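You operate a simulated robot arm through the tools that you are given. There is no shell and no other tool. Be economical: measure what you need, move in short steps, check, and stop when the job is done.

You run a simulated robot arm. Do the job below in one go: nothing can be reset, and whatever is moved stays where it is left.

TASK
Clamp the pump cover, rub its gasket marks off, then open the clamp.
Fine: use the emery block and put it back; keep your fingers from under the clamp arm.
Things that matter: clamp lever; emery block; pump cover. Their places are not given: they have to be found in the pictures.

Only the result counts: the job must be done as asked and must still hold three seconds after the hand-in. Knocking over, shifting, dropping, spilling or breaking anything else fails it. Lids that push on must go on centred and level and be pressed home; caps that screw on are set level and turned clockwise until they are tight.

THE ROBOT
A 7-joint arm with a two-finger parallel gripper, fixed in place. Base frame: the origin is at the foot of the arm, x ahead of it, y to its left, z up; the work surface is at about z = 0. Readings come in mm, rad, newtons and seconds.
With the tool pointing down near the work surface it reaches from about 240 to 620 mm from the base axis. Its first joint turns from -1.152 to 1.152 rad. Payload 2.6 kg.
The TCP is the grasp point between the finger pads, 30 mm short of the fingertips. In the tool frame z runs along the fingers and y along their closing line. Largest opening 94 mm; finger width 28, thickness 10; the body of the gripper, 50 by 96 mm, starts 55 mm behind the TCP.
Orientation is told as [roll, pitch, yaw] about the base's x, y, z axes, in that order, counted from this pose: with the fingers straight down and closing along the base's y, the tool's x points along the base's -x, its y along +y and its z along -z.

THE INTERFACE
- The arm moves only by the tool play_rows. Its arguments are lists of equal length, an entry for each row: "linear": the shift along the base's x, y, z in mm, a list of three; "dr": the turn, a rotation vector about the base's x, y, z in rad, a list of three; "claw": the gripper command, from -1 (shut) to 1 (fully open), values between in proportion. In form: {"linear": [[tx, ty, tz], ...], "dr": [[ax, ay, az], ...], "claw": [claw, ...]}. A call has 1 to 12 rows; each row is the pose to reach, as a shift and turn from the pose commanded when the call began. Each row takes 0.2 s and may step no farther than 50 mm and 0.15 rad from the row before; otherwise, or with a gripper value out of range, the whole call is refused. A pose out of reach is approached as far as the arm can. The call stops where the force on the tool passes 40 N (or 10 N more than at its start, if that is more) or the arm is blocked; 0.2 s more then pass. The fingers move at their own pace (about 72 mm/s each) and stop on an object; they squeeze with about 37 N. The grip force told is the motor's: it shows also when the fingers shut on nothing. Time passes only in rows, and 0.2 s behind the last, so rows that repeat a pose let the fingers close. The reply holds the time, the measured pose of the TCP, the force on the tool along the base axes, the opening and the grip force, in the units named above and with some noise.
- Cameras (640 x 400 px; columns grow to the right, rows downward): "scene" is fixed at [44.9, 455.9, 545.3]; the picture's right is [-0.55, -0.83, 0.00], its down [-0.61, 0.41, -0.68] and it looks along [0.57, -0.38, -0.73] (base axes); focal length 349 px, centre (320, 200). "wrist" rides on the gripper at [-37, 0, -58] in the tool frame; the picture's right is [0.00, -1.00, 0.00], its down [0.97, 0.00, -0.24] and it looks along [0.24, 0.00, 0.97] (tool axes); focal length 218 px, centre (320, 200).
- get_image(camera): a new picture of that camera. It takes no simulated time.
- point_at(camera, pixels): for up to 12 pixels [column, row] of the newest picture of that camera ("zoom" is the newest enlarged one), the place [x, y, z] in the base frame of the surface seen there, good to about 3 mm. It takes no simulated time.
- zoom(camera, box): a new picture of the part [left, top, right, bottom] of that camera's present view, enlarged. It takes no simulated time.
- job_done(): hands the job in; it is judged then, once.

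Work in short steps. Measure before you move; look again where a grasp or a placing could have gone wrong, and mend it. You have 80 turns and 38 pictures in all, those below and enlarged ones among them. Open the gripper and draw the arm clear of the work before you hand the job in, unless the task says otherwise; then end with one line.

The tools are called after "Call:" by a JSON object that holds its "name" and its "arguments". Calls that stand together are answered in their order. play_rows: Moves the arm, as the interface text tells. Its arguments: {"type":"object","properties":{"linear":{"type":"array"},"dr":{"type":"array"},"claw":{"type":"array"}},"required":["linear","dr","claw"]} The other tools are called the same way: get_image (camera) takes a picture; point_at (camera, pixels) gives the place of the surface under pixels of a picture; zoom (camera, box) takes an enlarged picture of a part of a camera's view; job_done () hands the job in.

At the start:

```text
t: 0.0
tool_pos: [309.1, 296.0, 295.2]
tcp_rot: [0.002, 0.0, -0.001]
contact_force: [0.3, -0.4, -0.3]
gripper_width: 94.0
grasp_force: 0.0
```

scene: 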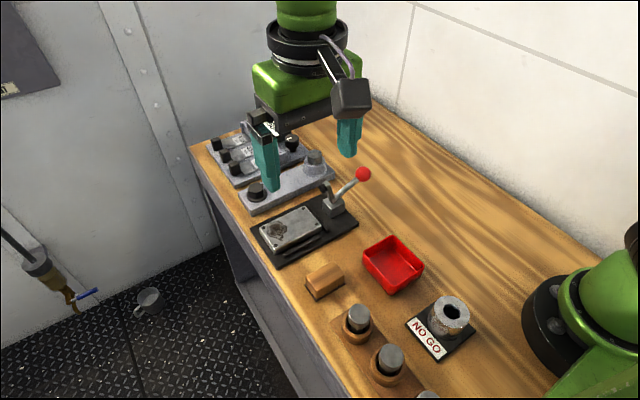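
wrist: 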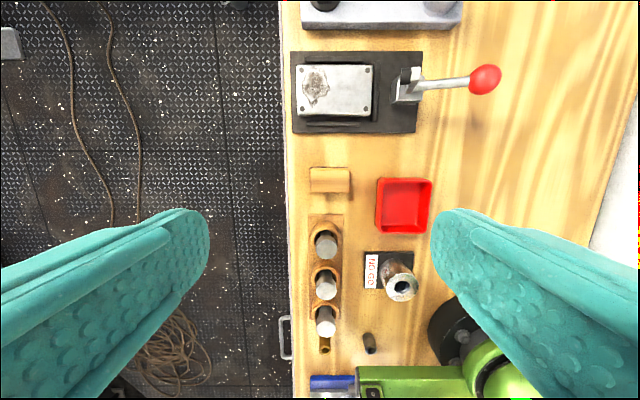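

The cover on its dark fixture is near scene (290,230), the clamp lever with the red ball near (362,174), and the block near (325,280). I'll zoom in and measure these.

Call:
{"name": "zoom", "arguments": {"camera": "scene", "box": [230, 150, 390, 310]}}

Call:
{"name": "zoom", "arguments": {"camera": "wrist", "box": [280, 30, 520, 200]}}

Call:
{"name": "point_at", "arguments": {"camera": "wrist", "pixels": [[330, 180], [311, 180], [350, 180], [330, 190], [485, 78], [440, 83], [405, 90], [315, 88], [300, 68], [370, 68], [299, 113], [370, 113]]}}

```text
2.50 times, centred on (310, 230) of scene
```

zoom: 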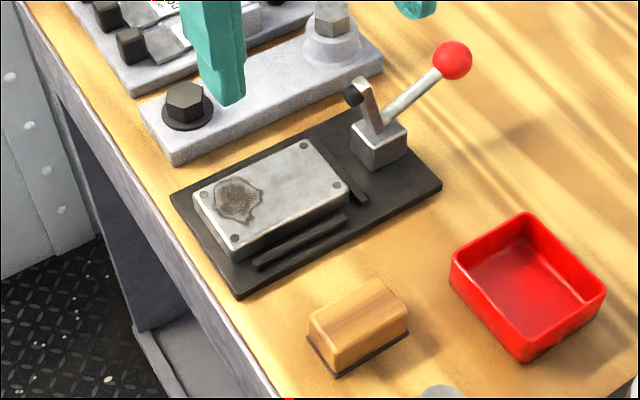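

```text
2.35 times, centred on (400, 115) of wrist
```

zoom: 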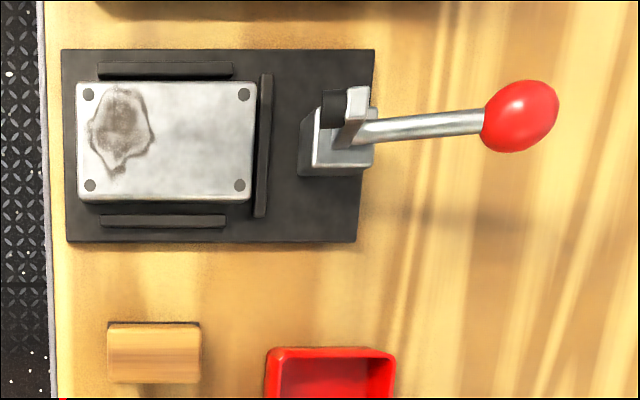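

```text
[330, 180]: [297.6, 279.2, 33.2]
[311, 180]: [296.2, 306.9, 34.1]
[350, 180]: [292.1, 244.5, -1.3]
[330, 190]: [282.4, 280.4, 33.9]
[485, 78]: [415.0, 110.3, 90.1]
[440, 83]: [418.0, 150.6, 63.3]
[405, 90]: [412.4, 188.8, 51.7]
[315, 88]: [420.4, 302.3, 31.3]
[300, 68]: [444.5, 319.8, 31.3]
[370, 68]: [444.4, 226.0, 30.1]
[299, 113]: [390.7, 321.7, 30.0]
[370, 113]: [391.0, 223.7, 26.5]
```

The lever handle points to -y and upward, with the clamp arm and its black tip standing up. I'll measure the clamp parts more closely.

Call:
{"name": "point_at", "arguments": {"camera": "zoom", "pixels": [[520, 115], [500, 118], [545, 115], [470, 122], [380, 132], [356, 100], [345, 135], [333, 105], [310, 165], [264, 150], [160, 222], [165, 70]]}}

Call:
{"name": "zoom", "arguments": {"camera": "scene", "box": [300, 150, 390, 240]}}

```text
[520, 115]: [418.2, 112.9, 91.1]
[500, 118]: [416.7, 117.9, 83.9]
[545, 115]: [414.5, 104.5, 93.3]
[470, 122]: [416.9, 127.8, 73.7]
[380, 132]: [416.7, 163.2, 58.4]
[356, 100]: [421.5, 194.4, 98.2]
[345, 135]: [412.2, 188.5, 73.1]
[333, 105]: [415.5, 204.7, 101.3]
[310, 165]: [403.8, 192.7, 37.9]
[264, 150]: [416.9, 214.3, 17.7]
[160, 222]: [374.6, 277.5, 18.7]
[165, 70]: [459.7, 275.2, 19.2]
```

```text
4.44 times, centred on (345, 195) of scene
```

zoom: 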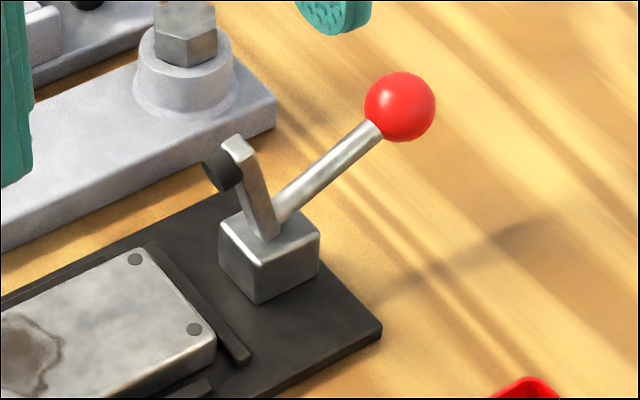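

The clamp arm stands up and its pad needs to swing down toward +y, so the ball goes up and over. I'll check the ball's place from the scene view, and move above it with the fingers turned to close along x.

Call:
{"name": "point_at", "arguments": {"camera": "zoom", "pixels": [[400, 105], [328, 165], [285, 205], [262, 235], [240, 145], [222, 170], [268, 230]]}}

Call:
{"name": "play_rows", "arguments": {"linear": [[10, -17, -8], [20, -34, -16], [30, -51, -24], [40, -68, -32], [50, -85, -40], [60, -102, -48], [70, -119, -56], [80, -136, -64], [90, -153, -72], [100, -172, -80], [110, -190, -85]], "dr": [[0, 0, -0.1428], [0, 0, -0.2856], [0, 0, -0.4284], [0, 0, -0.5712], [0, 0, -0.714], [0, 0, -0.8568], [0, 0, -0.9996], [0, 0, -1.1424], [0, 0, -1.2852], [0, 0, -1.428], [0, 0, -1.5708]], "claw": [0, 0, 0, 0, 0, 0, 0, 0, 0, 0, 0]}}

Call:
{"name": "get_image", "arguments": {"camera": "wrist"}}

```text
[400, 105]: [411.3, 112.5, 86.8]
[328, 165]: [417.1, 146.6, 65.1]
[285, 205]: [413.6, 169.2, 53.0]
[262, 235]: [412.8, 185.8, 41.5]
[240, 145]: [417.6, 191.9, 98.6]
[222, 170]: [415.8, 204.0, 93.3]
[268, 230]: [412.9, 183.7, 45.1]
```

```text
t: 2.4
tool_pos: [419.3, 104.5, 211.8]
tcp_rot: [-0.001, -0.002, -1.575]
contact_force: [-0.6, -0.7, -0.5]
gripper_width: 47.0
grasp_force: 0.0
```

```text
32 pictures are left
```

wrist: 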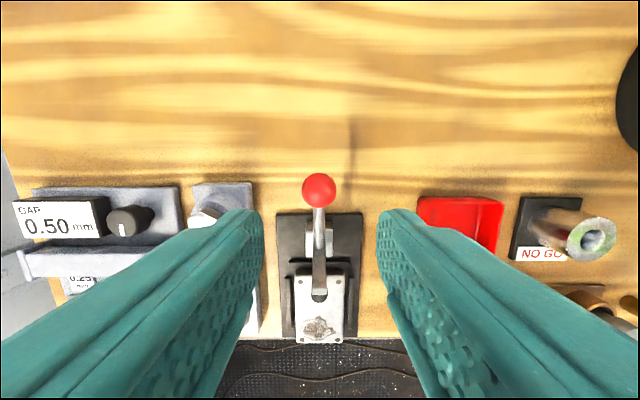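

Both views put the ball centre at about (419,105,78). It sits between the fingers at wrist (319,190), so I'll descend and grip it.

Call:
{"name": "play_rows", "arguments": {"linear": [[0, 0, -45], [0, 0, -90], [0, 0, -125], [0, 0, -133], [0, 0, -133], [0, 0, -133], [0, 0, -133]], "dr": [[0, 0, 0], [0, 0, 0], [0, 0, 0], [0, 0, 0], [0, 0, 0], [0, 0, 0], [0, 0, 0]], "claw": [0, 0, 0, 0, -1, -1, -1]}}

Call:
{"name": "get_image", "arguments": {"camera": "scene"}}

```text
t: 4.0
tool_pos: [420.0, 104.6, 76.6]
tcp_rot: [0.004, -0.001, -1.568]
contact_force: [14.8, 4.5, -10.2]
gripper_width: 31.0
grasp_force: 44.8
```

```text
31 pictures are left
```

scene: 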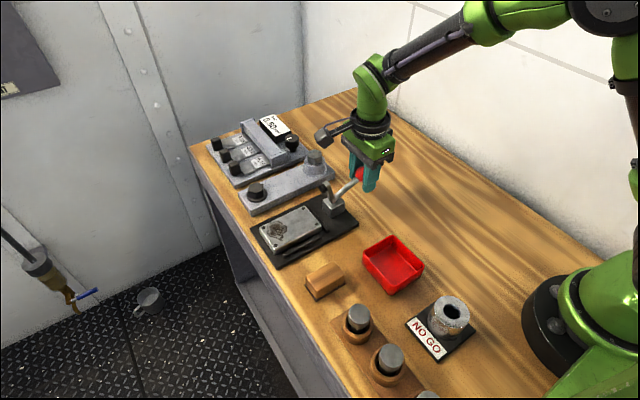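

The ball is held at 31 mm. The side force shows a slight x offset, so I'll correct it and start swinging the lever along its arc.

Call:
{"name": "play_rows", "arguments": {"linear": [[1.5, 0, 0], [1.5, 4.2, 8.5], [1.5, 8.9, 16.1], [1.5, 16, 24.8], [1.5, 24, 32.6], [1.5, 33, 39.2], [1.5, 42.8, 44.6]], "dr": [[0, 0, 0], [0, 0, 0], [0, 0, 0], [0, 0, 0], [0, 0, 0], [0, 0, 0], [0, 0, 0]], "claw": [-1, -1, -1, -1, -1, -1, -1]}}

Call:
{"name": "zoom", "arguments": {"camera": "scene", "box": [260, 110, 420, 270]}}

```text
t: 5.6
tool_pos: [419.9, 145.7, 124.0]
tcp_rot: [-0.002, -0.003, -1.572]
contact_force: [-17.9, -22.5, 8.5]
gripper_width: 31.4
grasp_force: 44.7
```

```text
2.50 times, centred on (340, 190) of scene
```

zoom: 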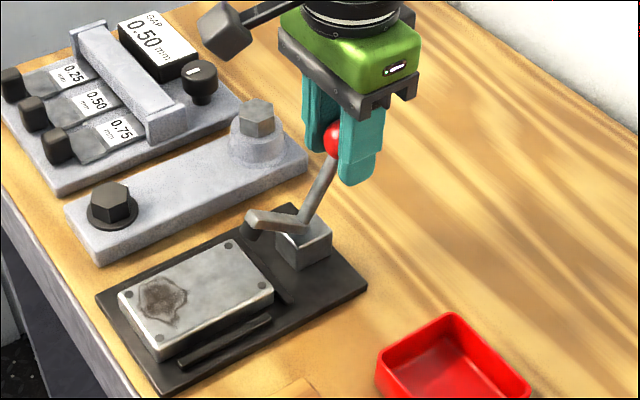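

The lever moved and the clamp arm is now about half-way down. I'll carry on over the top and take out the x correction.

Call:
{"name": "play_rows", "arguments": {"linear": [[-1.5, 4.8, 3], [-1.5, 9.7, 5], [-1.5, 15.5, 6.5], [-1.5, 21.3, 8], [-1.5, 27.2, 9], [-1.5, 33.2, 9.3], [-1.5, 38.5, 9.3]], "dr": [[0, 0, 0], [0, 0, 0], [0, 0, 0], [0, 0, 0], [0, 0, 0], [0, 0, 0], [0, 0, 0]], "claw": [-1, -1, -1, -1, -1, -1, -1]}}

Call:
{"name": "zoom", "arguments": {"camera": "scene", "box": [260, 110, 420, 270]}}

```text
t: 6.7
tool_pos: [418.8, 168.0, 130.4]
tcp_rot: [0.005, -0.001, -1.571]
contact_force: [-0.7, -1.6, 2.0]
gripper_width: 31.2
grasp_force: 45.0
stopped in row 5: the force on the tool passed its limit (the readings are from after the stop); the commanded pose is now the measured one
```

```text
2.50 times, centred on (340, 190) of scene
```

zoom: 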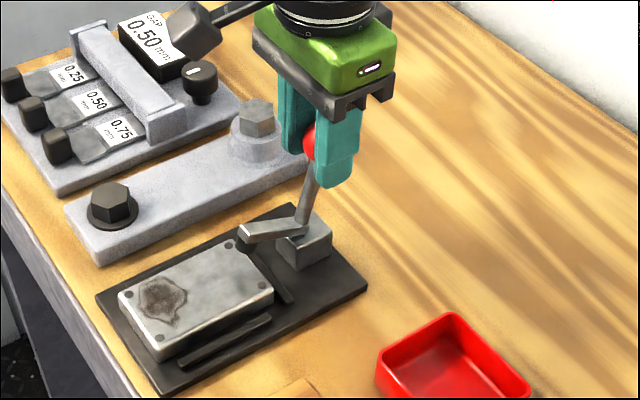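

The swing stopped at the force limit. I'll check whether the clamp pad has reached the cover.

Call:
{"name": "zoom", "arguments": {"camera": "scene", "box": [300, 175, 360, 235]}}

Call:
{"name": "point_at", "arguments": {"camera": "zoom", "pixels": [[200, 280], [200, 310], [185, 295], [230, 270], [300, 260], [350, 255], [180, 340], [240, 290]]}}

```text
6.67 times, centred on (330, 205) of scene
```

zoom: 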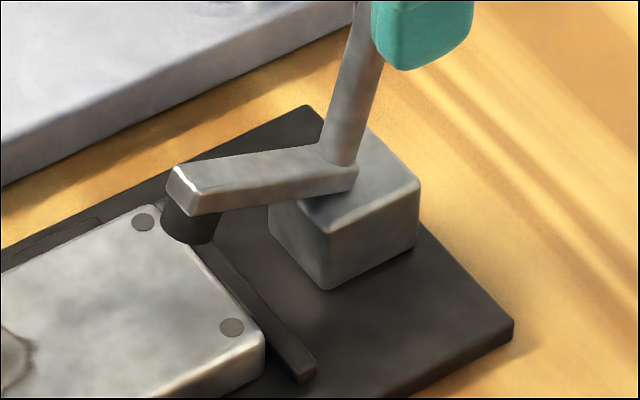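

```text
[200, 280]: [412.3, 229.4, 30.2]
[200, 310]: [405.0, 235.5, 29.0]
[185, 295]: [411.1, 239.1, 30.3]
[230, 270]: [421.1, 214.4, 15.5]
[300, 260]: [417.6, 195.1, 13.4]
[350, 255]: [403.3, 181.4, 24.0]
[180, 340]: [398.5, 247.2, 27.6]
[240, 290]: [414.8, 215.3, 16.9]
```

Call:
{"name": "point_at", "arguments": {"camera": "zoom", "pixels": [[185, 185], [215, 200], [180, 220], [190, 238], [205, 238], [270, 170], [340, 165], [165, 245], [345, 120]]}}

```text
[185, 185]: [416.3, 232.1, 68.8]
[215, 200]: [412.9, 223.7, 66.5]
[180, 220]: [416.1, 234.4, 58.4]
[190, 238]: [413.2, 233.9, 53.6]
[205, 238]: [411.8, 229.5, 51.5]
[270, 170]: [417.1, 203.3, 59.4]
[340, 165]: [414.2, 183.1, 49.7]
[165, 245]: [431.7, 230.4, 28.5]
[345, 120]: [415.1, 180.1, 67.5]
```

The pad is still about 20 mm above the cover (z≈50 against 30), so the stop came before contact. I'll continue more slowly on a refitted arc.

Call:
{"name": "play_rows", "arguments": {"linear": [[0, 2, 0.3], [0, 4, 0.5], [0, 6, 0.7], [0, 8, 0.9], [0, 10, 1], [0, 12, 1], [0, 14, 0.9], [0, 16, 0.8], [0, 18, 0.6], [0, 20, 0.4], [0, 22, 0.1]], "dr": [[0, 0, 0], [0, 0, 0], [0, 0, 0], [0, 0, 0], [0, 0, 0], [0, 0, 0], [0, 0, 0], [0, 0, 0], [0, 0, 0], [0, 0, 0], [0, 0, 0]], "claw": [-1, -1, -1, -1, -1, -1, -1, -1, -1, -1, -1]}}

```text
t: 7.9
tool_pos: [420.9, 175.3, 133.2]
tcp_rot: [0.004, -0.003, -1.573]
contact_force: [-1.7, -0.4, 1.8]
gripper_width: 31.6
grasp_force: 45.3
stopped in row 6: the force on the tool passed its limit (the readings are from after the stop); the commanded pose is now the measured one
```

It advanced only 7 mm before the limit, and z rose more than I expected. I'll check how the lever sits in the grip.

Call:
{"name": "zoom", "arguments": {"camera": "scene", "box": [290, 120, 390, 230]}}

Call:
{"name": "point_at", "arguments": {"camera": "zoom", "pixels": [[205, 330], [180, 345], [280, 230], [250, 180], [255, 150], [270, 320]]}}

```text
3.64 times, centred on (340, 175) of scene
```

zoom: 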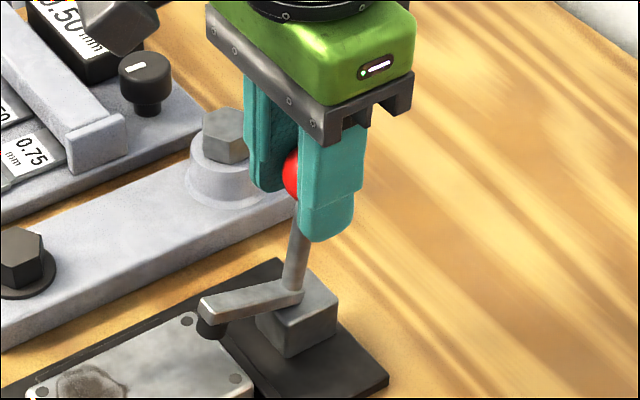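

```text
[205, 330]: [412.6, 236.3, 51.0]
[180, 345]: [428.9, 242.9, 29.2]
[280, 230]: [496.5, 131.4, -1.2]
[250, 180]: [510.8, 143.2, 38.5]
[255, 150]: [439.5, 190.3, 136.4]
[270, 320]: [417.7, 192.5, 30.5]
```

The grip on the ball still looks sound and the pad is coming down. I'll keep pushing in small bites.

Call:
{"name": "play_rows", "arguments": {"linear": [[0, 2, 0], [0, 4, 0], [0, 6, 0], [0, 8, 0], [0, 10, 0], [0, 12, 0], [0, 14, -0.3], [0, 16, -0.6], [0, 18, -1], [0, 20, -1.4]], "dr": [[0, 0, 0], [0, 0, 0], [0, 0, 0], [0, 0, 0], [0, 0, 0], [0, 0, 0], [0, 0, 0], [0, 0, 0], [0, 0, 0], [0, 0, 0]], "claw": [-1, -1, -1, -1, -1, -1, -1, -1, -1, -1]}}

```text
t: 9.2
tool_pos: [420.4, 186.5, 135.2]
tcp_rot: [0.004, -0.003, -1.574]
contact_force: [-2.0, 0.3, 4.1]
gripper_width: 31.5
grasp_force: 45.4
stopped in row 6: the force on the tool passed its limit (the readings are from after the stop); the commanded pose is now the measured one
```

Another 11 mm gained. I'll keep going in the same way.

Call:
{"name": "play_rows", "arguments": {"linear": [[0, 2, 0], [0, 4, 0], [0, 6, 0], [0, 8, 0], [0, 10, 0], [0, 12, -0.2], [0, 14, -0.5], [0, 16, -1], [0, 18, -1.5], [0, 20, -2]], "dr": [[0, 0, 0], [0, 0, 0], [0, 0, 0], [0, 0, 0], [0, 0, 0], [0, 0, 0], [0, 0, 0], [0, 0, 0], [0, 0, 0], [0, 0, 0]], "claw": [-1, -1, -1, -1, -1, -1, -1, -1, -1, -1]}}

Call:
{"name": "zoom", "arguments": {"camera": "scene", "box": [290, 120, 390, 230]}}

```text
t: 11.3
tool_pos: [420.2, 204.3, 134.5]
tcp_rot: [0.005, -0.004, -1.577]
contact_force: [-2.0, -1.8, 2.4]
gripper_width: 31.4
grasp_force: 45.1
stopped in row 10: the force on the tool passed its limit (the readings are from after the stop); the commanded pose is now the measured one
```

```text
3.64 times, centred on (340, 175) of scene
```

zoom: 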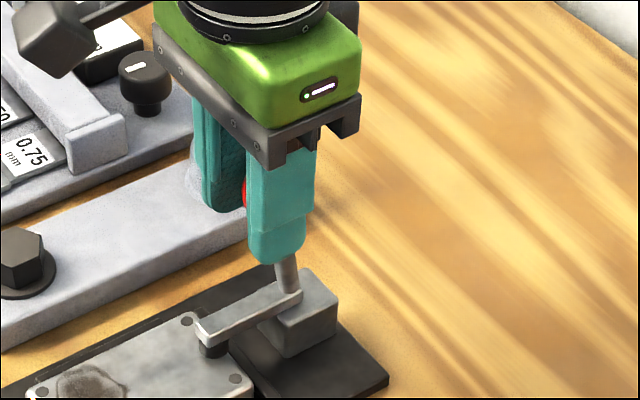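

The pad now looks to be at the cover's edge. I'll measure its height.

Call:
{"name": "zoom", "arguments": {"camera": "scene", "box": [300, 175, 360, 235]}}

Call:
{"name": "point_at", "arguments": {"camera": "zoom", "pixels": [[195, 245], [215, 245], [210, 257], [190, 240], [180, 225], [200, 215], [280, 185], [340, 165], [150, 270], [190, 275]]}}

```text
6.67 times, centred on (330, 205) of scene
```

zoom: 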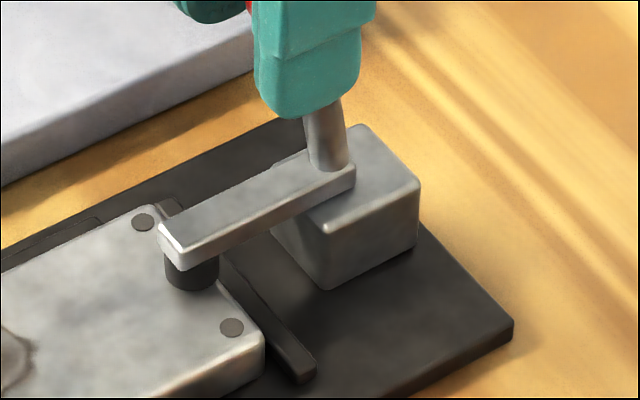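

```text
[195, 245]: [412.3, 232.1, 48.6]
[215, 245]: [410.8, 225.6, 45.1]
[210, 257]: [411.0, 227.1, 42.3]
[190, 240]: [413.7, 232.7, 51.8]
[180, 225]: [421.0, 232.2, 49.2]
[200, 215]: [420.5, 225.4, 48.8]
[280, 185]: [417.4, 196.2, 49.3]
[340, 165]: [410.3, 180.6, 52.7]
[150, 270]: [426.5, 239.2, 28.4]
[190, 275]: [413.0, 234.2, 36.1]
```

The arm is level (top z≈49 all along) and the pad is on the cover. I'll give one more short push to make sure it is fully home.

Call:
{"name": "play_rows", "arguments": {"linear": [[0, 2, -0.6], [0, 4, -1.2], [0, 6, -1.8], [0, 8, -2.4], [0, 10, -3]], "dr": [[0, 0, 0], [0, 0, 0], [0, 0, 0], [0, 0, 0], [0, 0, 0]], "claw": [-1, -1, -1, -1, -1]}}

Call:
{"name": "zoom", "arguments": {"camera": "scene", "box": [300, 175, 360, 235]}}

```text
t: 12.0
tool_pos: [420.2, 205.4, 135.6]
tcp_rot: [0.002, -0.009, -1.583]
contact_force: [-3.6, -4.7, 3.3]
gripper_width: 31.1
grasp_force: 44.5
stopped in row 3: the force on the tool passed its limit (the readings are from after the stop); the commanded pose is now the measured one
```

```text
6.67 times, centred on (330, 205) of scene
```

zoom: 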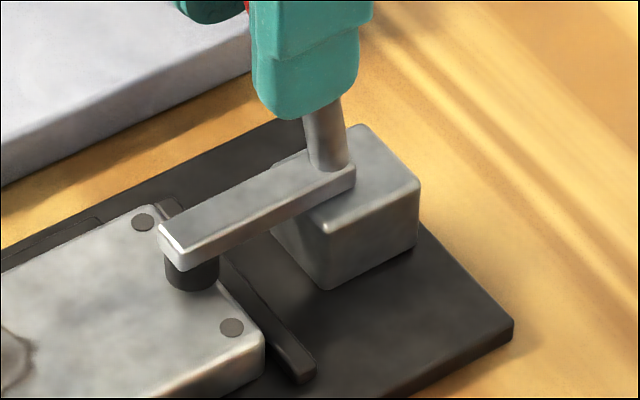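

It has hit a hard stop with no further motion, so it is clamped. I'll release the ball and rise straight up.

Call:
{"name": "play_rows", "arguments": {"linear": [[0, 0, 0], [0, 0, 0], [0, 0, 15], [0, 0, 60], [0, 0, 105]], "dr": [[0, 0, 0], [0, 0, 0], [0, 0, 0], [0, 0, 0], [0, 0, 0]], "claw": [0.1, 0.1, 0.1, 0.1, 0.1]}}

Call:
{"name": "zoom", "arguments": {"camera": "scene", "box": [250, 150, 410, 310]}}

Call:
{"name": "point_at", "arguments": {"camera": "zoom", "pixels": [[170, 300], [160, 325], [220, 280], [155, 350], [245, 305], [210, 350]]}}

```text
t: 13.2
tool_pos: [420.3, 205.0, 240.6]
tcp_rot: [0.002, -0.008, -1.58]
contact_force: [-0.9, 0.3, -0.4]
gripper_width: 51.6
grasp_force: 0.1
```

```text
2.50 times, centred on (330, 230) of scene
```

zoom: 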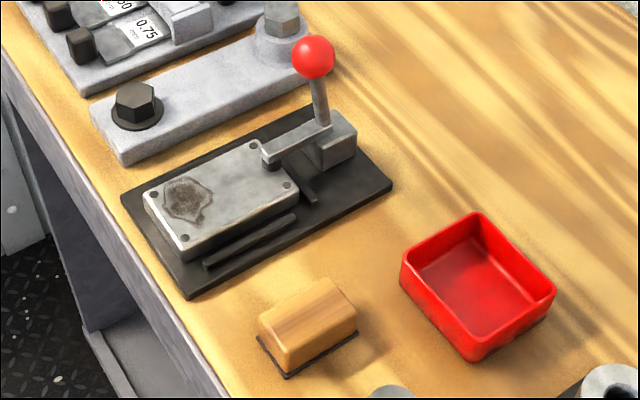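

```text
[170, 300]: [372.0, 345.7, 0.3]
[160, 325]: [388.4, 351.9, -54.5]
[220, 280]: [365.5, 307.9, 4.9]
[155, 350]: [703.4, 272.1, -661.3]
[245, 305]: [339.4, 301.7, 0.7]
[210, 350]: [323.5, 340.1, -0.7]
```

The clamp stays closed by itself. I'll turn back to yaw 0 and go above the block to measure it from the wrist.

Call:
{"name": "play_rows", "arguments": {"linear": [[-11, 7, 0], [-22, 14, 0], [-33, 21, 0], [-44, 28, 0], [-55, 35, 0], [-66, 42, 0], [-77, 49, 0], [-88, 56, 0], [-99, 63, 0], [-110, 70, -10], [-122, 75, -20]], "dr": [[0, 0, 0.1436], [0, 0, 0.2873], [0, 0, 0.431], [0, 0, 0.5746], [0, 0, 0.7182], [0, 0, 0.862], [0, 0, 1.0055], [0, 0, 1.149], [0, 0, 1.2927], [0, 0, 1.4364], [0, 0, 1.58]], "claw": [1, 1, 1, 1, 1, 1, 1, 1, 1, 1, 1]}}

Call:
{"name": "get_image", "arguments": {"camera": "wrist"}}

```text
t: 15.6
tool_pos: [296.6, 280.7, 218.8]
tcp_rot: [0.002, -0.009, 0.003]
contact_force: [0.2, -0.4, 0.0]
gripper_width: 94.1
grasp_force: 0.1
```

```text
22 pictures are left
```

wrist: 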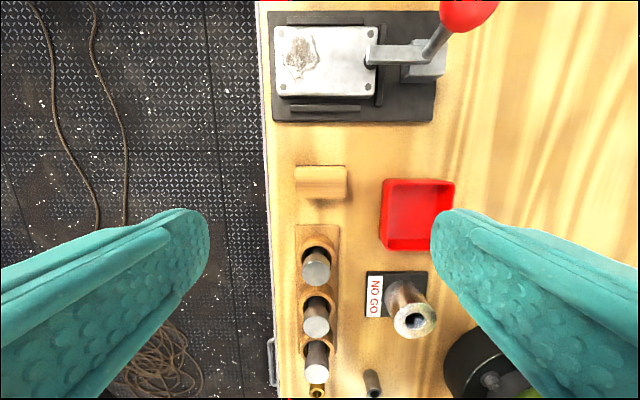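

The block is centred on column 320 here. I'll measure its edges, the marks and the neighbours.

Call:
{"name": "point_at", "arguments": {"camera": "wrist", "pixels": [[298, 180], [342, 180], [320, 170], [320, 194], [350, 180], [320, 182], [384, 190], [285, 45], [318, 45], [302, 26], [302, 78], [315, 250]]}}

Call:
{"name": "zoom", "arguments": {"camera": "wrist", "box": [260, 130, 380, 220]}}

```text
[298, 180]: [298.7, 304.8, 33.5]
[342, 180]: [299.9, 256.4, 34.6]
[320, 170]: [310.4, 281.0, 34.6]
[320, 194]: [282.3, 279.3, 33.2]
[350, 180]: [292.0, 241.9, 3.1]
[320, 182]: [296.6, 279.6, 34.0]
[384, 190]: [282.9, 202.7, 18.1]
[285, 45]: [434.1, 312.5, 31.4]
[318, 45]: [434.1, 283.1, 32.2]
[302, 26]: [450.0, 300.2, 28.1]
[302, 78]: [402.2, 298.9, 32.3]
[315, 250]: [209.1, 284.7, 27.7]
```

```text
4.44 times, centred on (320, 175) of wrist
```

zoom: 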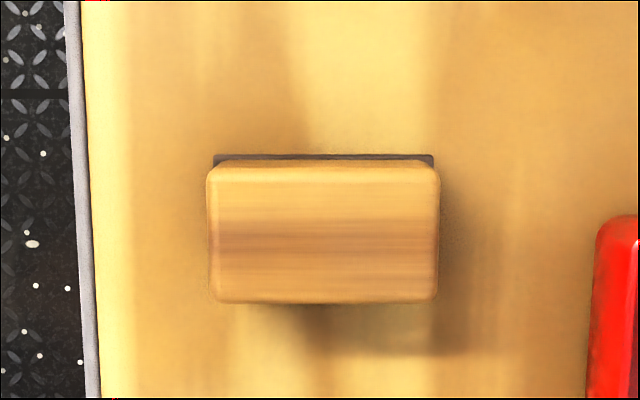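

The block centre is (297, 280), about 54 mm long in y, with its top at z=34. I'll descend to TCP z≈42 and grip it along y.

Call:
{"name": "play_rows", "arguments": {"linear": [[0, -0.9, -48], [0, -0.9, -96], [0, -0.9, -144], [0, -0.9, -170], [0, -0.9, -177], [0, -0.9, -177], [0, -0.9, -177], [0, -0.9, -177]], "dr": [[0, 0.008, 0], [0, 0.008, 0], [0, 0.008, 0], [0, 0.008, 0], [0, 0.008, 0], [0, 0.008, 0], [0, 0.008, 0], [0, 0.008, 0]], "claw": [1, 1, 1, 1, 1, -1, -1, -1]}}

```text
t: 17.4
tool_pos: [297.8, 279.3, 43.1]
tcp_rot: [0.003, -0.001, -0.002]
contact_force: [0.4, 0.1, -0.5]
gripper_width: 59.0
grasp_force: 36.8
```

The block is gripped at 59 mm with no side force. I'll lift it and carry it above the marks near (420, 300).

Call:
{"name": "play_rows", "arguments": {"linear": [[0, 0, 10], [0, 0, 40], [0, 0, 70], [40, 7, 70], [80, 14, 70], [122, 20, 70], [122, 20, 50], [122, 20, 40]], "dr": [[0, 0, 0], [0, 0, 0], [0, 0, 0], [0, 0, 0], [0, 0, 0], [0, 0, 0], [0, 0, 0], [0, 0, 0]], "claw": [-1, -1, -1, -1, -1, -1, -1, -1]}}

Call:
{"name": "zoom", "arguments": {"camera": "scene", "box": [230, 130, 390, 290]}}

```text
t: 19.2
tool_pos: [421.5, 300.2, 82.8]
tcp_rot: [0.002, -0.001, -0.002]
contact_force: [0.9, 0.1, 0.5]
gripper_width: 0.0
grasp_force: 32.6
```

```text
2.50 times, centred on (310, 210) of scene
```

zoom: 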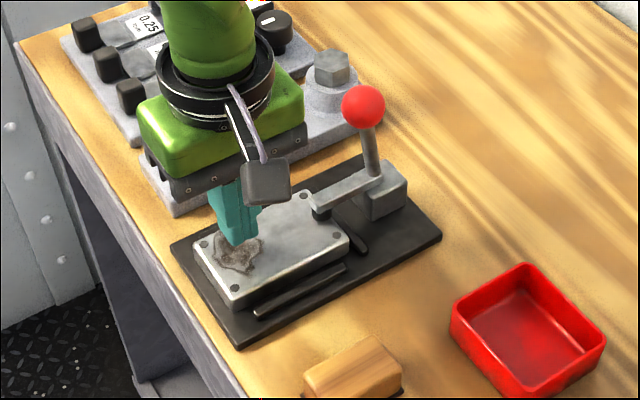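

The block slipped out (opening 0) and was left on the bench near its place. I'll rise clear, return over it and look.

Call:
{"name": "play_rows", "arguments": {"linear": [[0, 0, 45], [-40, -7, 90], [-80, -14, 110], [-124, -20, 120]], "dr": [[0, 0, 0], [0, 0, 0], [0, 0, 0], [0, 0, 0]], "claw": [-1, 0, 1, 1]}}

Call:
{"name": "zoom", "arguments": {"camera": "wrist", "box": [260, 130, 380, 220]}}

Call:
{"name": "zoom", "arguments": {"camera": "scene", "box": [290, 250, 360, 310]}}

Call:
{"name": "point_at", "arguments": {"camera": "wrist", "pixels": [[320, 180]]}}

```text
refused: row 2 steps farther than a row can; nothing moved
```

```text
4.44 times, centred on (320, 175) of wrist
```

zoom: 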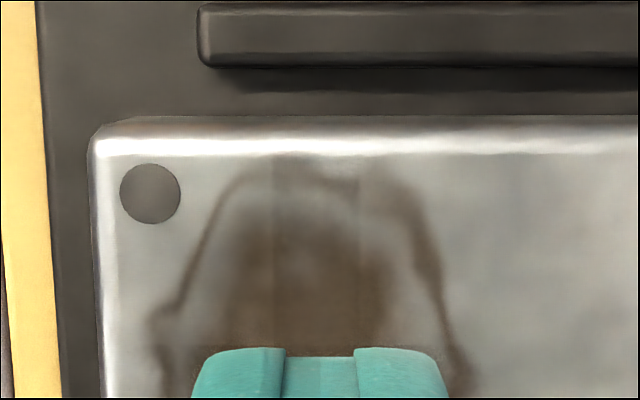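

```text
6.67 times, centred on (325, 280) of scene
```

zoom: 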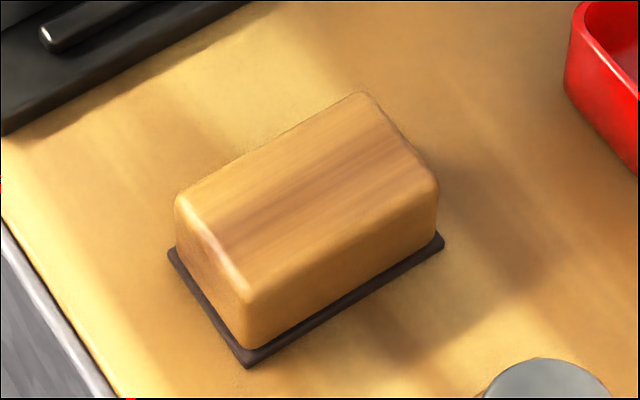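

```text
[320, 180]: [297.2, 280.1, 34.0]
```

One row was too long a step, so nothing moved, but the block is upright in its place. I'll redo the return with shorter steps.

Call:
{"name": "play_rows", "arguments": {"linear": [[0, 0, 45], [-30, -5, 80], [-65, -10, 110], [-95, -15, 120], [-124, -20, 120]], "dr": [[0, 0, 0], [0, 0, 0], [0, 0, 0], [0, 0, 0], [0, 0, 0]], "claw": [-1, 0, 1, 1, 1]}}

Call:
{"name": "zoom", "arguments": {"camera": "wrist", "box": [260, 130, 380, 220]}}

Call:
{"name": "point_at", "arguments": {"camera": "zoom", "pixels": [[210, 230], [435, 230], [323, 165], [323, 295], [323, 230]]}}

```text
t: 20.4
tool_pos: [297.4, 279.8, 202.8]
tcp_rot: [0.0, -0.001, -0.001]
contact_force: [-1.0, 0.4, 0.5]
gripper_width: 94.0
grasp_force: 0.1
```

```text
4.44 times, centred on (320, 175) of wrist
```

zoom: 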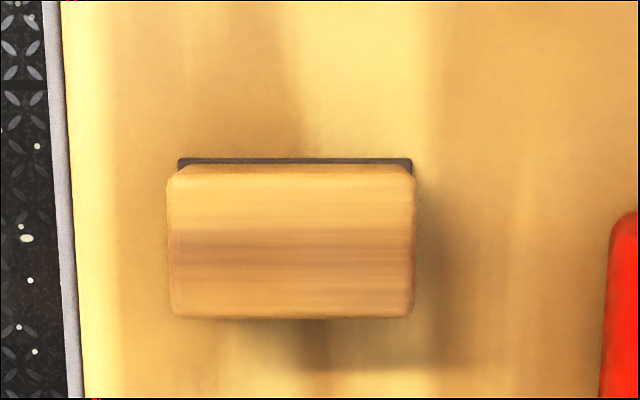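

```text
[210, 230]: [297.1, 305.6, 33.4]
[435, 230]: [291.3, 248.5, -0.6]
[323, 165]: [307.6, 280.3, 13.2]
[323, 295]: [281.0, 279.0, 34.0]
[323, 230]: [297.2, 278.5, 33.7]
```

The block shifted about 6 mm to +y, with its centre now near (296, 286.5). I'll regrip centred and lower, at TCP z≈35, so more of the pads hold the wood.

Call:
{"name": "play_rows", "arguments": {"linear": [[-1, 6.7, -48], [-1, 6.7, -96], [-1, 6.7, -144], [-1, 6.7, -162], [-1, 6.7, -168], [-1, 6.7, -168], [-1, 6.7, -168], [-1, 6.7, -168], [-1, 6.7, -168]], "dr": [[0, 0, 0], [0, 0, 0], [0, 0, 0], [0, 0, 0], [0, 0, 0], [0, 0, 0], [0, 0, 0], [0, 0, 0], [0, 0, 0]], "claw": [1, 1, 1, 1, 1, -1, -1, -1, -1]}}

Call:
{"name": "play_rows", "arguments": {"linear": [[0, 0, 4], [0, 0, 10], [0, 0, 20], [0, 0, 30], [0, 0, 30]], "dr": [[0, 0, 0], [0, 0, 0], [0, 0, 0], [0, 0, 0], [0, 0, 0]], "claw": [-1, -1, -1, -1, -1]}}

Call:
{"name": "zoom", "arguments": {"camera": "scene", "box": [270, 200, 390, 320]}}

```text
t: 22.4
tool_pos: [294.2, 286.0, 34.0]
tcp_rot: [0.001, 0.0, -0.002]
contact_force: [-0.5, 0.2, 1.1]
gripper_width: 63.5
grasp_force: 37.0
```

```text
t: 23.6
tool_pos: [294.0, 284.6, 64.8]
tcp_rot: [0.003, -0.002, -0.002]
contact_force: [-0.2, -0.2, -0.3]
gripper_width: 63.5
grasp_force: 37.2
```

```text
3.33 times, centred on (330, 260) of scene
```

zoom: 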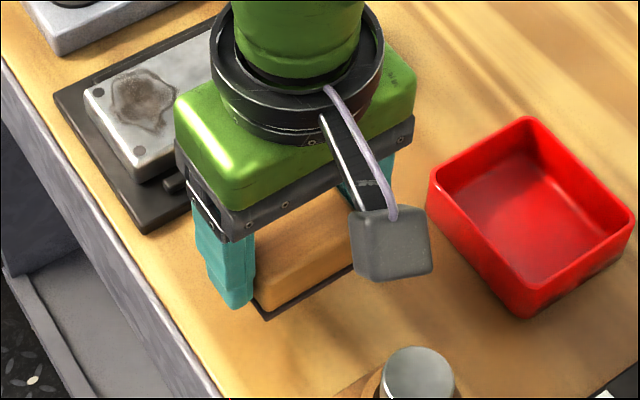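

The block is held at 63.5 mm by its base and stays level. I'll carry it above the marks and stop 10 mm or so above the cover.

Call:
{"name": "play_rows", "arguments": {"linear": [[0, 0, 30], [30, 4, 35], [60, 8, 35], [90, 12, 35], [118, 16, 35], [118, 16, 25], [118, 16, 15], [118, 16, 15]], "dr": [[0, 0, 0], [0, 0, 0], [0, 0, 0], [0, 0, 0], [0, 0, 0], [0, 0, 0], [0, 0, 0], [0, 0, 0]], "claw": [-1, -1, -1, -1, -1, -1, -1, -1]}}

Call:
{"name": "zoom", "arguments": {"camera": "scene", "box": [230, 150, 370, 290]}}

```text
t: 25.4
tool_pos: [412.9, 302.5, 78.2]
tcp_rot: [0.002, 0.0, -0.001]
contact_force: [0.0, -0.5, -1.0]
gripper_width: 63.5
grasp_force: 37.1
```

```text
2.86 times, centred on (300, 220) of scene
```

zoom: 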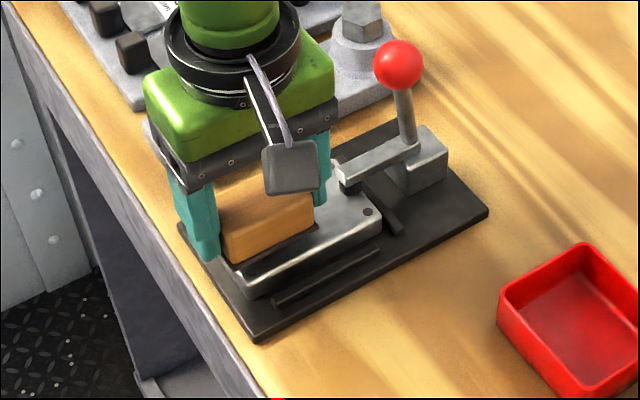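

The block is above the marks and clear of the clamp arm. I'll lower gently until I feel contact.

Call:
{"name": "play_rows", "arguments": {"linear": [[0, 0, -5], [0, 0, -8], [0, 0, -10], [0, 0, -12], [0, 0, -13]], "dr": [[0, 0, 0], [0, 0, 0], [0, 0, 0], [0, 0, 0], [0, 0, 0]], "claw": [-1, -1, -1, -1, -1]}}

```text
t: 26.6
tool_pos: [413.0, 302.7, 66.6]
tcp_rot: [0.001, 0.001, -0.003]
contact_force: [0.1, -0.4, -1.1]
gripper_width: 63.8
grasp_force: 37.6
```

Call:
{"name": "play_rows", "arguments": {"linear": [[0, 0, -1], [0, 0, -2], [0, 0, -3], [0, 0, -3]], "dr": [[0, 0, 0], [0, 0, 0], [0, 0, 0], [0, 0, 0]], "claw": [-1, -1, -1, -1]}}

```text
t: 27.6
tool_pos: [412.7, 302.2, 63.3]
tcp_rot: [0.003, -0.002, -0.002]
contact_force: [-2.3, -2.1, 7.9]
gripper_width: 63.7
grasp_force: 36.6
```

Contact is made at about 8 N. I'll rub with strokes along y, so the fingers push directly, at this x.

Call:
{"name": "play_rows", "arguments": {"linear": [[0, -8, -0.5], [0, 0, -0.5], [0, 10, -0.5], [0, 0, -0.5], [0, -8, -0.5], [0, 0, -0.5], [0, 10, -0.5], [0, 0, -0.5], [0, -8, -0.5], [0, 0, -0.5], [0, 10, -0.5], [0, 0, -0.5]], "dr": [[0, 0, 0], [0, 0, 0], [0, 0, 0], [0, 0, 0], [0, 0, 0], [0, 0, 0], [0, 0, 0], [0, 0, 0], [0, 0, 0], [0, 0, 0], [0, 0, 0], [0, 0, 0]], "claw": [-1, -1, -1, -1, -1, -1, -1, -1, -1, -1, -1, -1]}}

Call:
{"name": "zoom", "arguments": {"camera": "scene", "box": [230, 150, 370, 290]}}

```text
t: 30.2
tool_pos: [412.8, 304.8, 64.1]
tcp_rot: [0.006, 0.0, 0.001]
contact_force: [0.1, 7.6, 19.8]
gripper_width: 63.5
grasp_force: 37.2
```

```text
2.86 times, centred on (300, 220) of scene
```

zoom: 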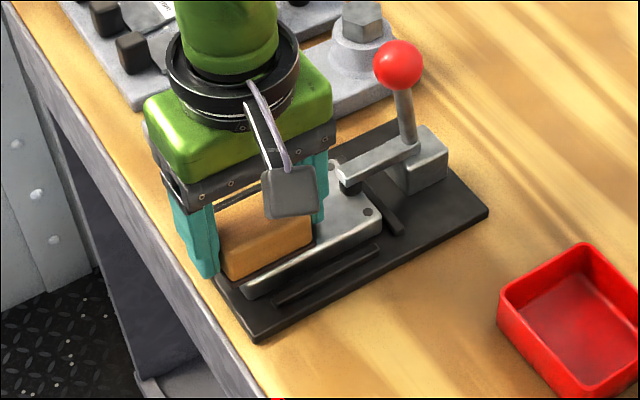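

Rubbing holds at about 20 N with the block flat. I'll stroke on while moving along +x to cover the far part of the marks.

Call:
{"name": "play_rows", "arguments": {"linear": [[2, -8, 0], [4, 0, 0], [6, 8, 0], [8, 0, 0], [10, -8, 0], [12, 0, 0], [14, 8, 0], [16, 0, 0], [18, -8, 0], [18, 0, 0], [18, 8, 0], [18, 0, 0]], "dr": [[0, 0, 0], [0, 0, 0], [0, 0, 0], [0, 0, 0], [0, 0, 0], [0, 0, 0], [0, 0, 0], [0, 0, 0], [0, 0, 0], [0, 0, 0], [0, 0, 0], [0, 0, 0]], "claw": [-1, -1, -1, -1, -1, -1, -1, -1, -1, -1, -1, -1]}}

Call:
{"name": "play_rows", "arguments": {"linear": [[0, -8, 0], [0, 0, 0], [0, 8, 0], [0, 0, 0], [0, -8, 0], [0, 0, 0], [0, 8, 0], [0, 0, 0], [0, 0, 15], [0, 0, 50], [-35, 0, 60], [-70, 0, 60]], "dr": [[0, 0, 0], [0, 0, 0], [0, 0, 0], [0, 0, 0], [0, 0, 0], [0, 0, 0], [0, 0, 0], [0, 0, 0], [0, 0, 0], [0, 0, 0], [0, 0, 0], [0, 0, 0]], "claw": [-1, -1, -1, -1, -1, -1, -1, -1, -1, -1, -1, -1]}}

Call:
{"name": "get_image", "arguments": {"camera": "wrist"}}

```text
t: 32.8
tool_pos: [430.3, 304.2, 63.7]
tcp_rot: [0.005, -0.002, 0.003]
contact_force: [1.3, 4.8, 12.4]
gripper_width: 63.8
grasp_force: 37.3
```

```text
t: 35.4
tool_pos: [360.6, 302.3, 122.9]
tcp_rot: [0.002, -0.001, -0.002]
contact_force: [-0.6, 0.1, -1.9]
gripper_width: 63.7
grasp_force: 37.4
```

```text
13 pictures are left
```

wrist: 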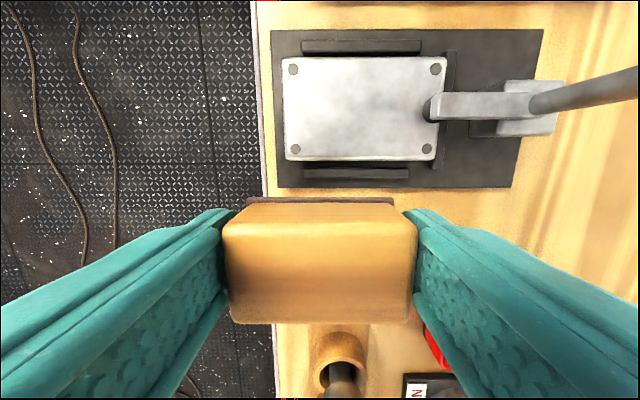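

The marks look gone from the cover at wrist (285–445, 57–160). I'll zoom in to confirm.

Call:
{"name": "zoom", "arguments": {"camera": "wrist", "box": [270, 45, 460, 170]}}

```text
3.20 times, centred on (365, 108) of wrist
```

zoom: 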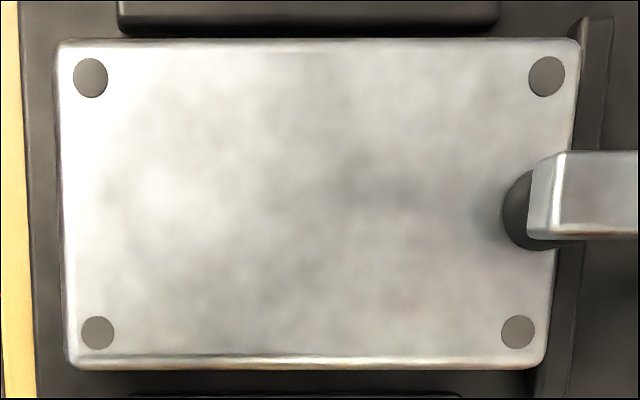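

The cover is clean. I'll carry the block back to its original spot (296, 280) and lower it to just above the bench.

Call:
{"name": "play_rows", "arguments": {"linear": [[-22, -8, 0], [-44, -16, 0], [-65, -22.5, 0], [-65, -22.5, -40], [-65, -22.5, -70], [-65, -22.5, -82], [-65, -22.5, -85], [-65, -22.5, -87], [-65, -22.5, -88.5]], "dr": [[0, 0, 0], [0, 0, 0], [0, 0, 0], [0, 0, 0], [0, 0, 0], [0, 0, 0], [0, 0, 0], [0, 0, 0], [0, 0, 0]], "claw": [-1, -1, -1, -1, -1, -1, -1, -1, -1]}}

```text
t: 37.4
tool_pos: [297.1, 280.0, 34.2]
tcp_rot: [0.003, 0.0, -0.003]
contact_force: [-0.2, -0.5, -1.4]
gripper_width: 63.4
grasp_force: 37.1
```

No contact yet at z=34.2, so I'll lower by 1 mm steps.

Call:
{"name": "play_rows", "arguments": {"linear": [[0, 0, -0.7], [0, 0, -1.4], [0, 0, -2], [0, 0, -2]], "dr": [[0, 0, 0], [0, 0, 0], [0, 0, 0], [0, 0, 0]], "claw": [-1, -1, -1, -1]}}

```text
t: 38.4
tool_pos: [295.9, 280.2, 33.5]
tcp_rot: [0.004, -0.002, -0.002]
contact_force: [-5.8, -4.5, 20.6]
gripper_width: 63.7
grasp_force: 36.9
```

The block is on the bench with 20 N of contact. I'll ease off, open, rise, and look.

Call:
{"name": "play_rows", "arguments": {"linear": [[0, 0, 1.2], [0, 0, 1.2], [0, 0, 1.2], [0, 0, 10], [0, 0, 50], [0, 0, 100], [0, 0, 150], [0, 0, 190]], "dr": [[0, 0, 0], [0, 0, 0], [0, 0, 0], [0, 0, 0], [0, 0, 0], [0, 0, 0], [0, 0, 0], [0, 0, 0]], "claw": [-1, 1, 1, 1, 1, 1, 1, 1]}}

Call:
{"name": "get_image", "arguments": {"camera": "wrist"}}

Call:
{"name": "point_at", "arguments": {"camera": "wrist", "pixels": [[320, 181], [298, 181], [342, 181], [320, 172], [320, 192]]}}

```text
t: 40.2
tool_pos: [296.0, 280.4, 221.2]
tcp_rot: [0.001, 0.001, -0.001]
contact_force: [0.5, -0.4, 0.4]
gripper_width: 94.0
grasp_force: 0.0
```

```text
11 pictures are left
```

wrist: 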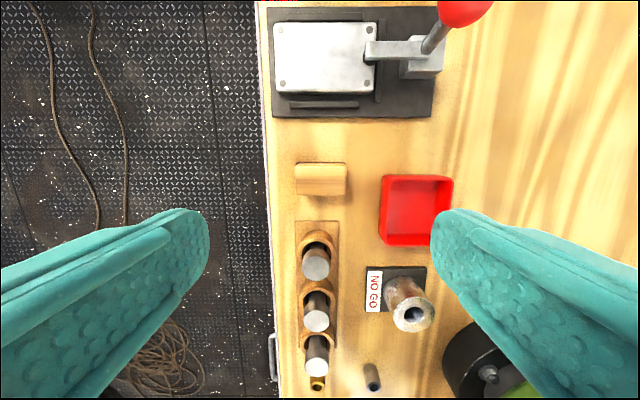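

```text
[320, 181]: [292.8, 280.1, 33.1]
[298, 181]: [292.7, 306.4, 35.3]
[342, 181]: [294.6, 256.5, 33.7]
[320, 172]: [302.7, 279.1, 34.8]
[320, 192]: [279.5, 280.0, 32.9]
```

The block is back at its spot and upright. I'll go above the ball again with the fingers closing along x, then measure it.

Call:
{"name": "play_rows", "arguments": {"linear": [[11, -7, 5], [22, -14, 10], [33, -21, 20], [44, -28, 20], [55, -35, 20], [66, -42, 20], [77, -49, 20], [88, -56, 20], [99, -63, 20], [110, -70, 20], [123, -76, 20]], "dr": [[0, 0, -0.1428], [0, 0, -0.2856], [0, 0, -0.4284], [0, 0, -0.5712], [0, 0, -0.714], [0, 0, -0.8568], [0, 0, -0.9996], [0, 0, -1.1424], [0, 0, -1.2852], [0, 0, -1.428], [0, 0, -1.5708]], "claw": [0.1, 0.1, 0.1, 0.1, 0.1, 0.1, 0.1, 0.1, 0.1, 0.1, 0.1]}}

Call:
{"name": "zoom", "arguments": {"camera": "scene", "box": [250, 130, 390, 270]}}

Call:
{"name": "point_at", "arguments": {"camera": "scene", "pixels": [[328, 161], [328, 155], [324, 163]]}}

```text
t: 42.6
tool_pos: [419.4, 203.3, 242.0]
tcp_rot: [0.002, -0.002, -1.577]
contact_force: [-0.5, -0.1, -0.2]
gripper_width: 51.5
grasp_force: 0.1
```

```text
2.86 times, centred on (320, 200) of scene
```

zoom: 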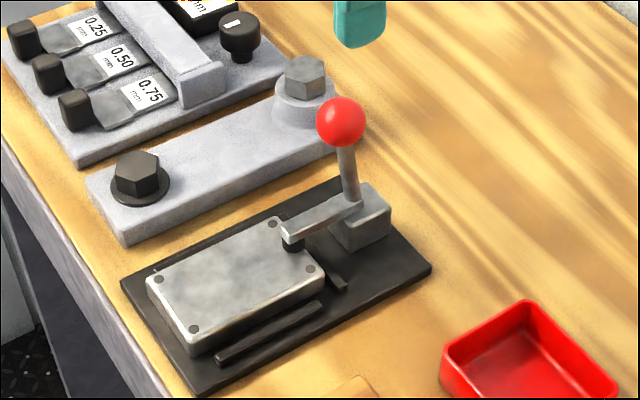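

```text
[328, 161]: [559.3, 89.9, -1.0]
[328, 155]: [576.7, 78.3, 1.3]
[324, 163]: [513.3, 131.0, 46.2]
```

Those pixels refer to the older scene picture, so I'll measure on the zoom, where the ball is centred at (340,121).

Call:
{"name": "point_at", "arguments": {"camera": "zoom", "pixels": [[340, 121], [328, 121], [352, 121], [340, 108], [348, 165], [290, 247]]}}

```text
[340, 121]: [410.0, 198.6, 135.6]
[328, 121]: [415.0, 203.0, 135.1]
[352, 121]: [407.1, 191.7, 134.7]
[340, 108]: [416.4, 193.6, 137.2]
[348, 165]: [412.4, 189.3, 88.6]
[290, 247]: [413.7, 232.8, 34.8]
```

The ball centre is about (419.5, 192, 125), so the fingers had slid past it during clamping. I'll grip it at its centre.

Call:
{"name": "play_rows", "arguments": {"linear": [[0, -11.3, -20], [0, -11.3, -65], [0, -11.3, -105], [0, -11.3, -116], [0, -11.3, -116], [0, -11.3, -116], [0, -11.3, -116]], "dr": [[0, 0, 0], [0, 0, 0], [0, 0, 0], [0, 0, 0], [0, 0, 0], [0, 0, 0], [0, 0, 0]], "claw": [0.1, 0.1, 0.1, 0.1, -1, -1, -1]}}

```text
t: 44.2
tool_pos: [420.1, 191.7, 126.6]
tcp_rot: [0.006, -0.002, -1.572]
contact_force: [13.1, 3.0, -9.4]
gripper_width: 30.8
grasp_force: 45.0
```

The ball is gripped at 30.8 mm. I'll swing it back toward -y along the arc.

Call:
{"name": "play_rows", "arguments": {"linear": [[1, -3, 0.2], [1, -6, 0.4], [1, -10, 0.5], [1, -16, 0.5], [1, -23, -0.3], [1, -30.5, -2], [1, -38, -4.5], [1, -44.5, -7]], "dr": [[0, 0, 0], [0, 0, 0], [0, 0, 0], [0, 0, 0], [0, 0, 0], [0, 0, 0], [0, 0, 0], [0, 0, 0]], "claw": [-1, -1, -1, -1, -1, -1, -1, -1]}}

```text
t: 46.0
tool_pos: [420.2, 148.2, 118.4]
tcp_rot: [0.002, 0.002, -1.571]
contact_force: [-1.1, 11.7, 12.4]
gripper_width: 31.7
grasp_force: 44.8
```

It is moving freely, so I'll continue along the arc to the original open position.

Call:
{"name": "play_rows", "arguments": {"linear": [[0, -6.5, -3.5], [0, -12.7, -7.3], [0, -18.5, -11.8], [0, -24, -16.7], [0, -29, -22], [0, -33.3, -28], [0, -37.3, -34], [0, -40.6, -40.5], [0, -42, -43.5]], "dr": [[0, 0, 0], [0, 0, 0], [0, 0, 0], [0, 0, 0], [0, 0, 0], [0, 0, 0], [0, 0, 0], [0, 0, 0], [0, 0, 0]], "claw": [-1, -1, -1, -1, -1, -1, -1, -1, -1]}}

Call:
{"name": "zoom", "arguments": {"camera": "scene", "box": [260, 110, 420, 270]}}

```text
t: 48.0
tool_pos: [419.7, 105.9, 75.4]
tcp_rot: [0.003, -0.001, -1.572]
contact_force: [-1.1, 15.8, 8.8]
gripper_width: 31.4
grasp_force: 45.2
```

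```text
2.50 times, centred on (340, 190) of scene
```

zoom: 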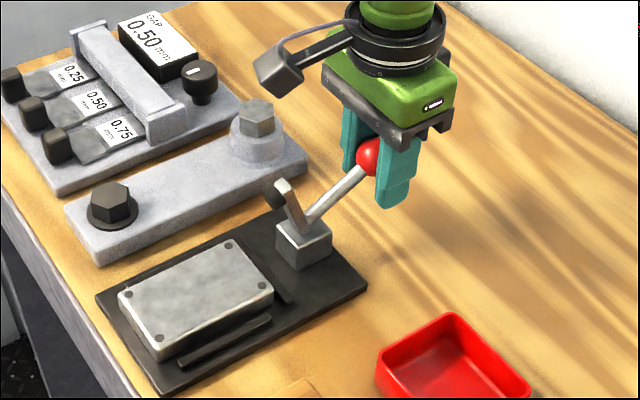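

The clamp is nearly fully open. I'll nudge a little further to its stop, then compare with the starting picture.

Call:
{"name": "play_rows", "arguments": {"linear": [[0, -1.5, -3], [0, -3, -6.5], [0, -4, -10], [0, -5, -13]], "dr": [[0, 0, 0], [0, 0, 0], [0, 0, 0], [0, 0, 0]], "claw": [-1, -1, -1, -1]}}

Call:
{"name": "zoom", "arguments": {"camera": "scene", "box": [300, 150, 390, 240]}}

```text
t: 48.8
tool_pos: [419.8, 103.0, 69.6]
tcp_rot: [0.005, 0.007, -1.572]
contact_force: [-2.7, 2.0, 7.2]
gripper_width: 31.1
grasp_force: 45.2
stopped in row 3: the force on the tool passed its limit (the readings are from after the stop); the commanded pose is now the measured one
```

```text
4.44 times, centred on (345, 195) of scene
```

zoom: 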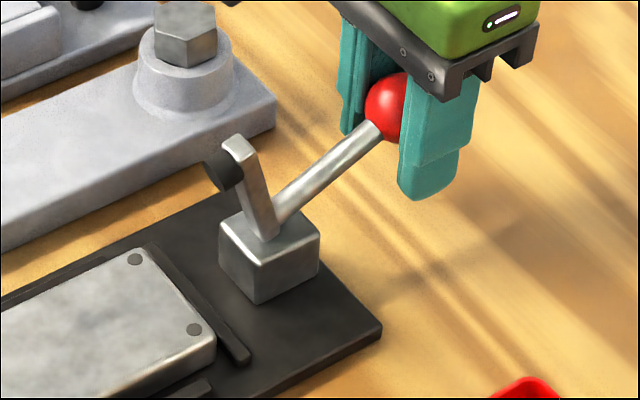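

The clamp is at its original open stop, with the picture matching the start. I'll release, rise clear and check the whole scene.

Call:
{"name": "play_rows", "arguments": {"linear": [[0, 0, 0], [0, 0, 0], [0, 0, 15], [0, 0, 60], [0, 0, 105], [0, 0, 150], [-40, 0, 170]], "dr": [[0, 0, 0], [0, 0, 0], [0, 0, 0], [0, 0, 0], [0, 0, 0], [0, 0, 0], [0, 0, 0]], "claw": [0.2, 0.2, 0.2, 0.2, 0.2, 1, 1]}}

Call:
{"name": "get_image", "arguments": {"camera": "scene"}}

Call:
{"name": "zoom", "arguments": {"camera": "scene", "box": [230, 150, 390, 310]}}

```text
t: 50.4
tool_pos: [379.9, 104.2, 240.5]
tcp_rot: [0.004, 0.003, -1.573]
contact_force: [-0.2, 0.5, 0.1]
gripper_width: 93.9
grasp_force: 0.0
```

```text
7 pictures are left
```

scene: 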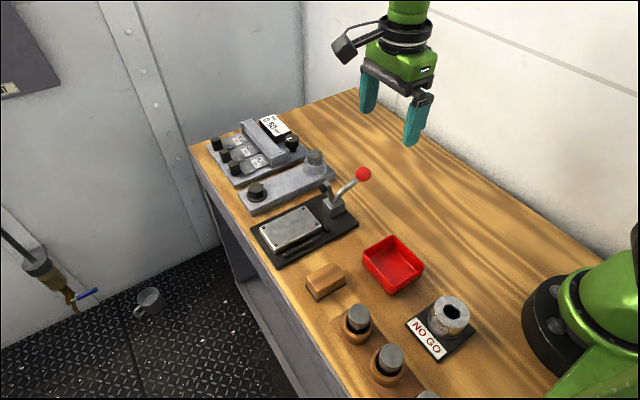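

```text
2.50 times, centred on (310, 230) of scene
```

zoom: 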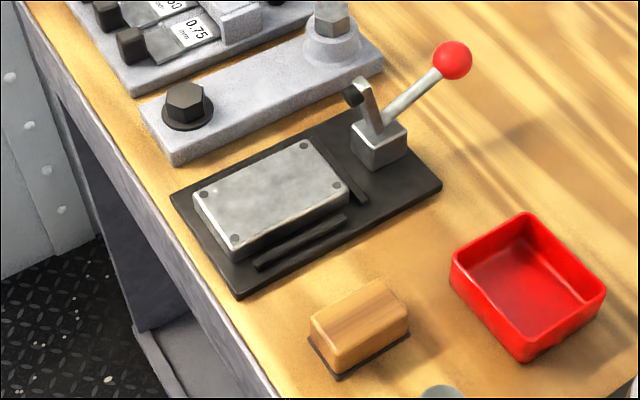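

The cover is clean, the clamp is open, the block is back where it started and nothing else has moved. I'm handing in.

Call:
{"name": "job_done", "arguments": {}}

```text
The job is handed in.
```

The job is handed in: I clamped the pump cover, rubbed the gasket marks off, put the emery block back within about 2 mm of its starting place, and opened the clamp. The block slipped out of the first grip and slid about 6 mm on the bench before I regripped it.
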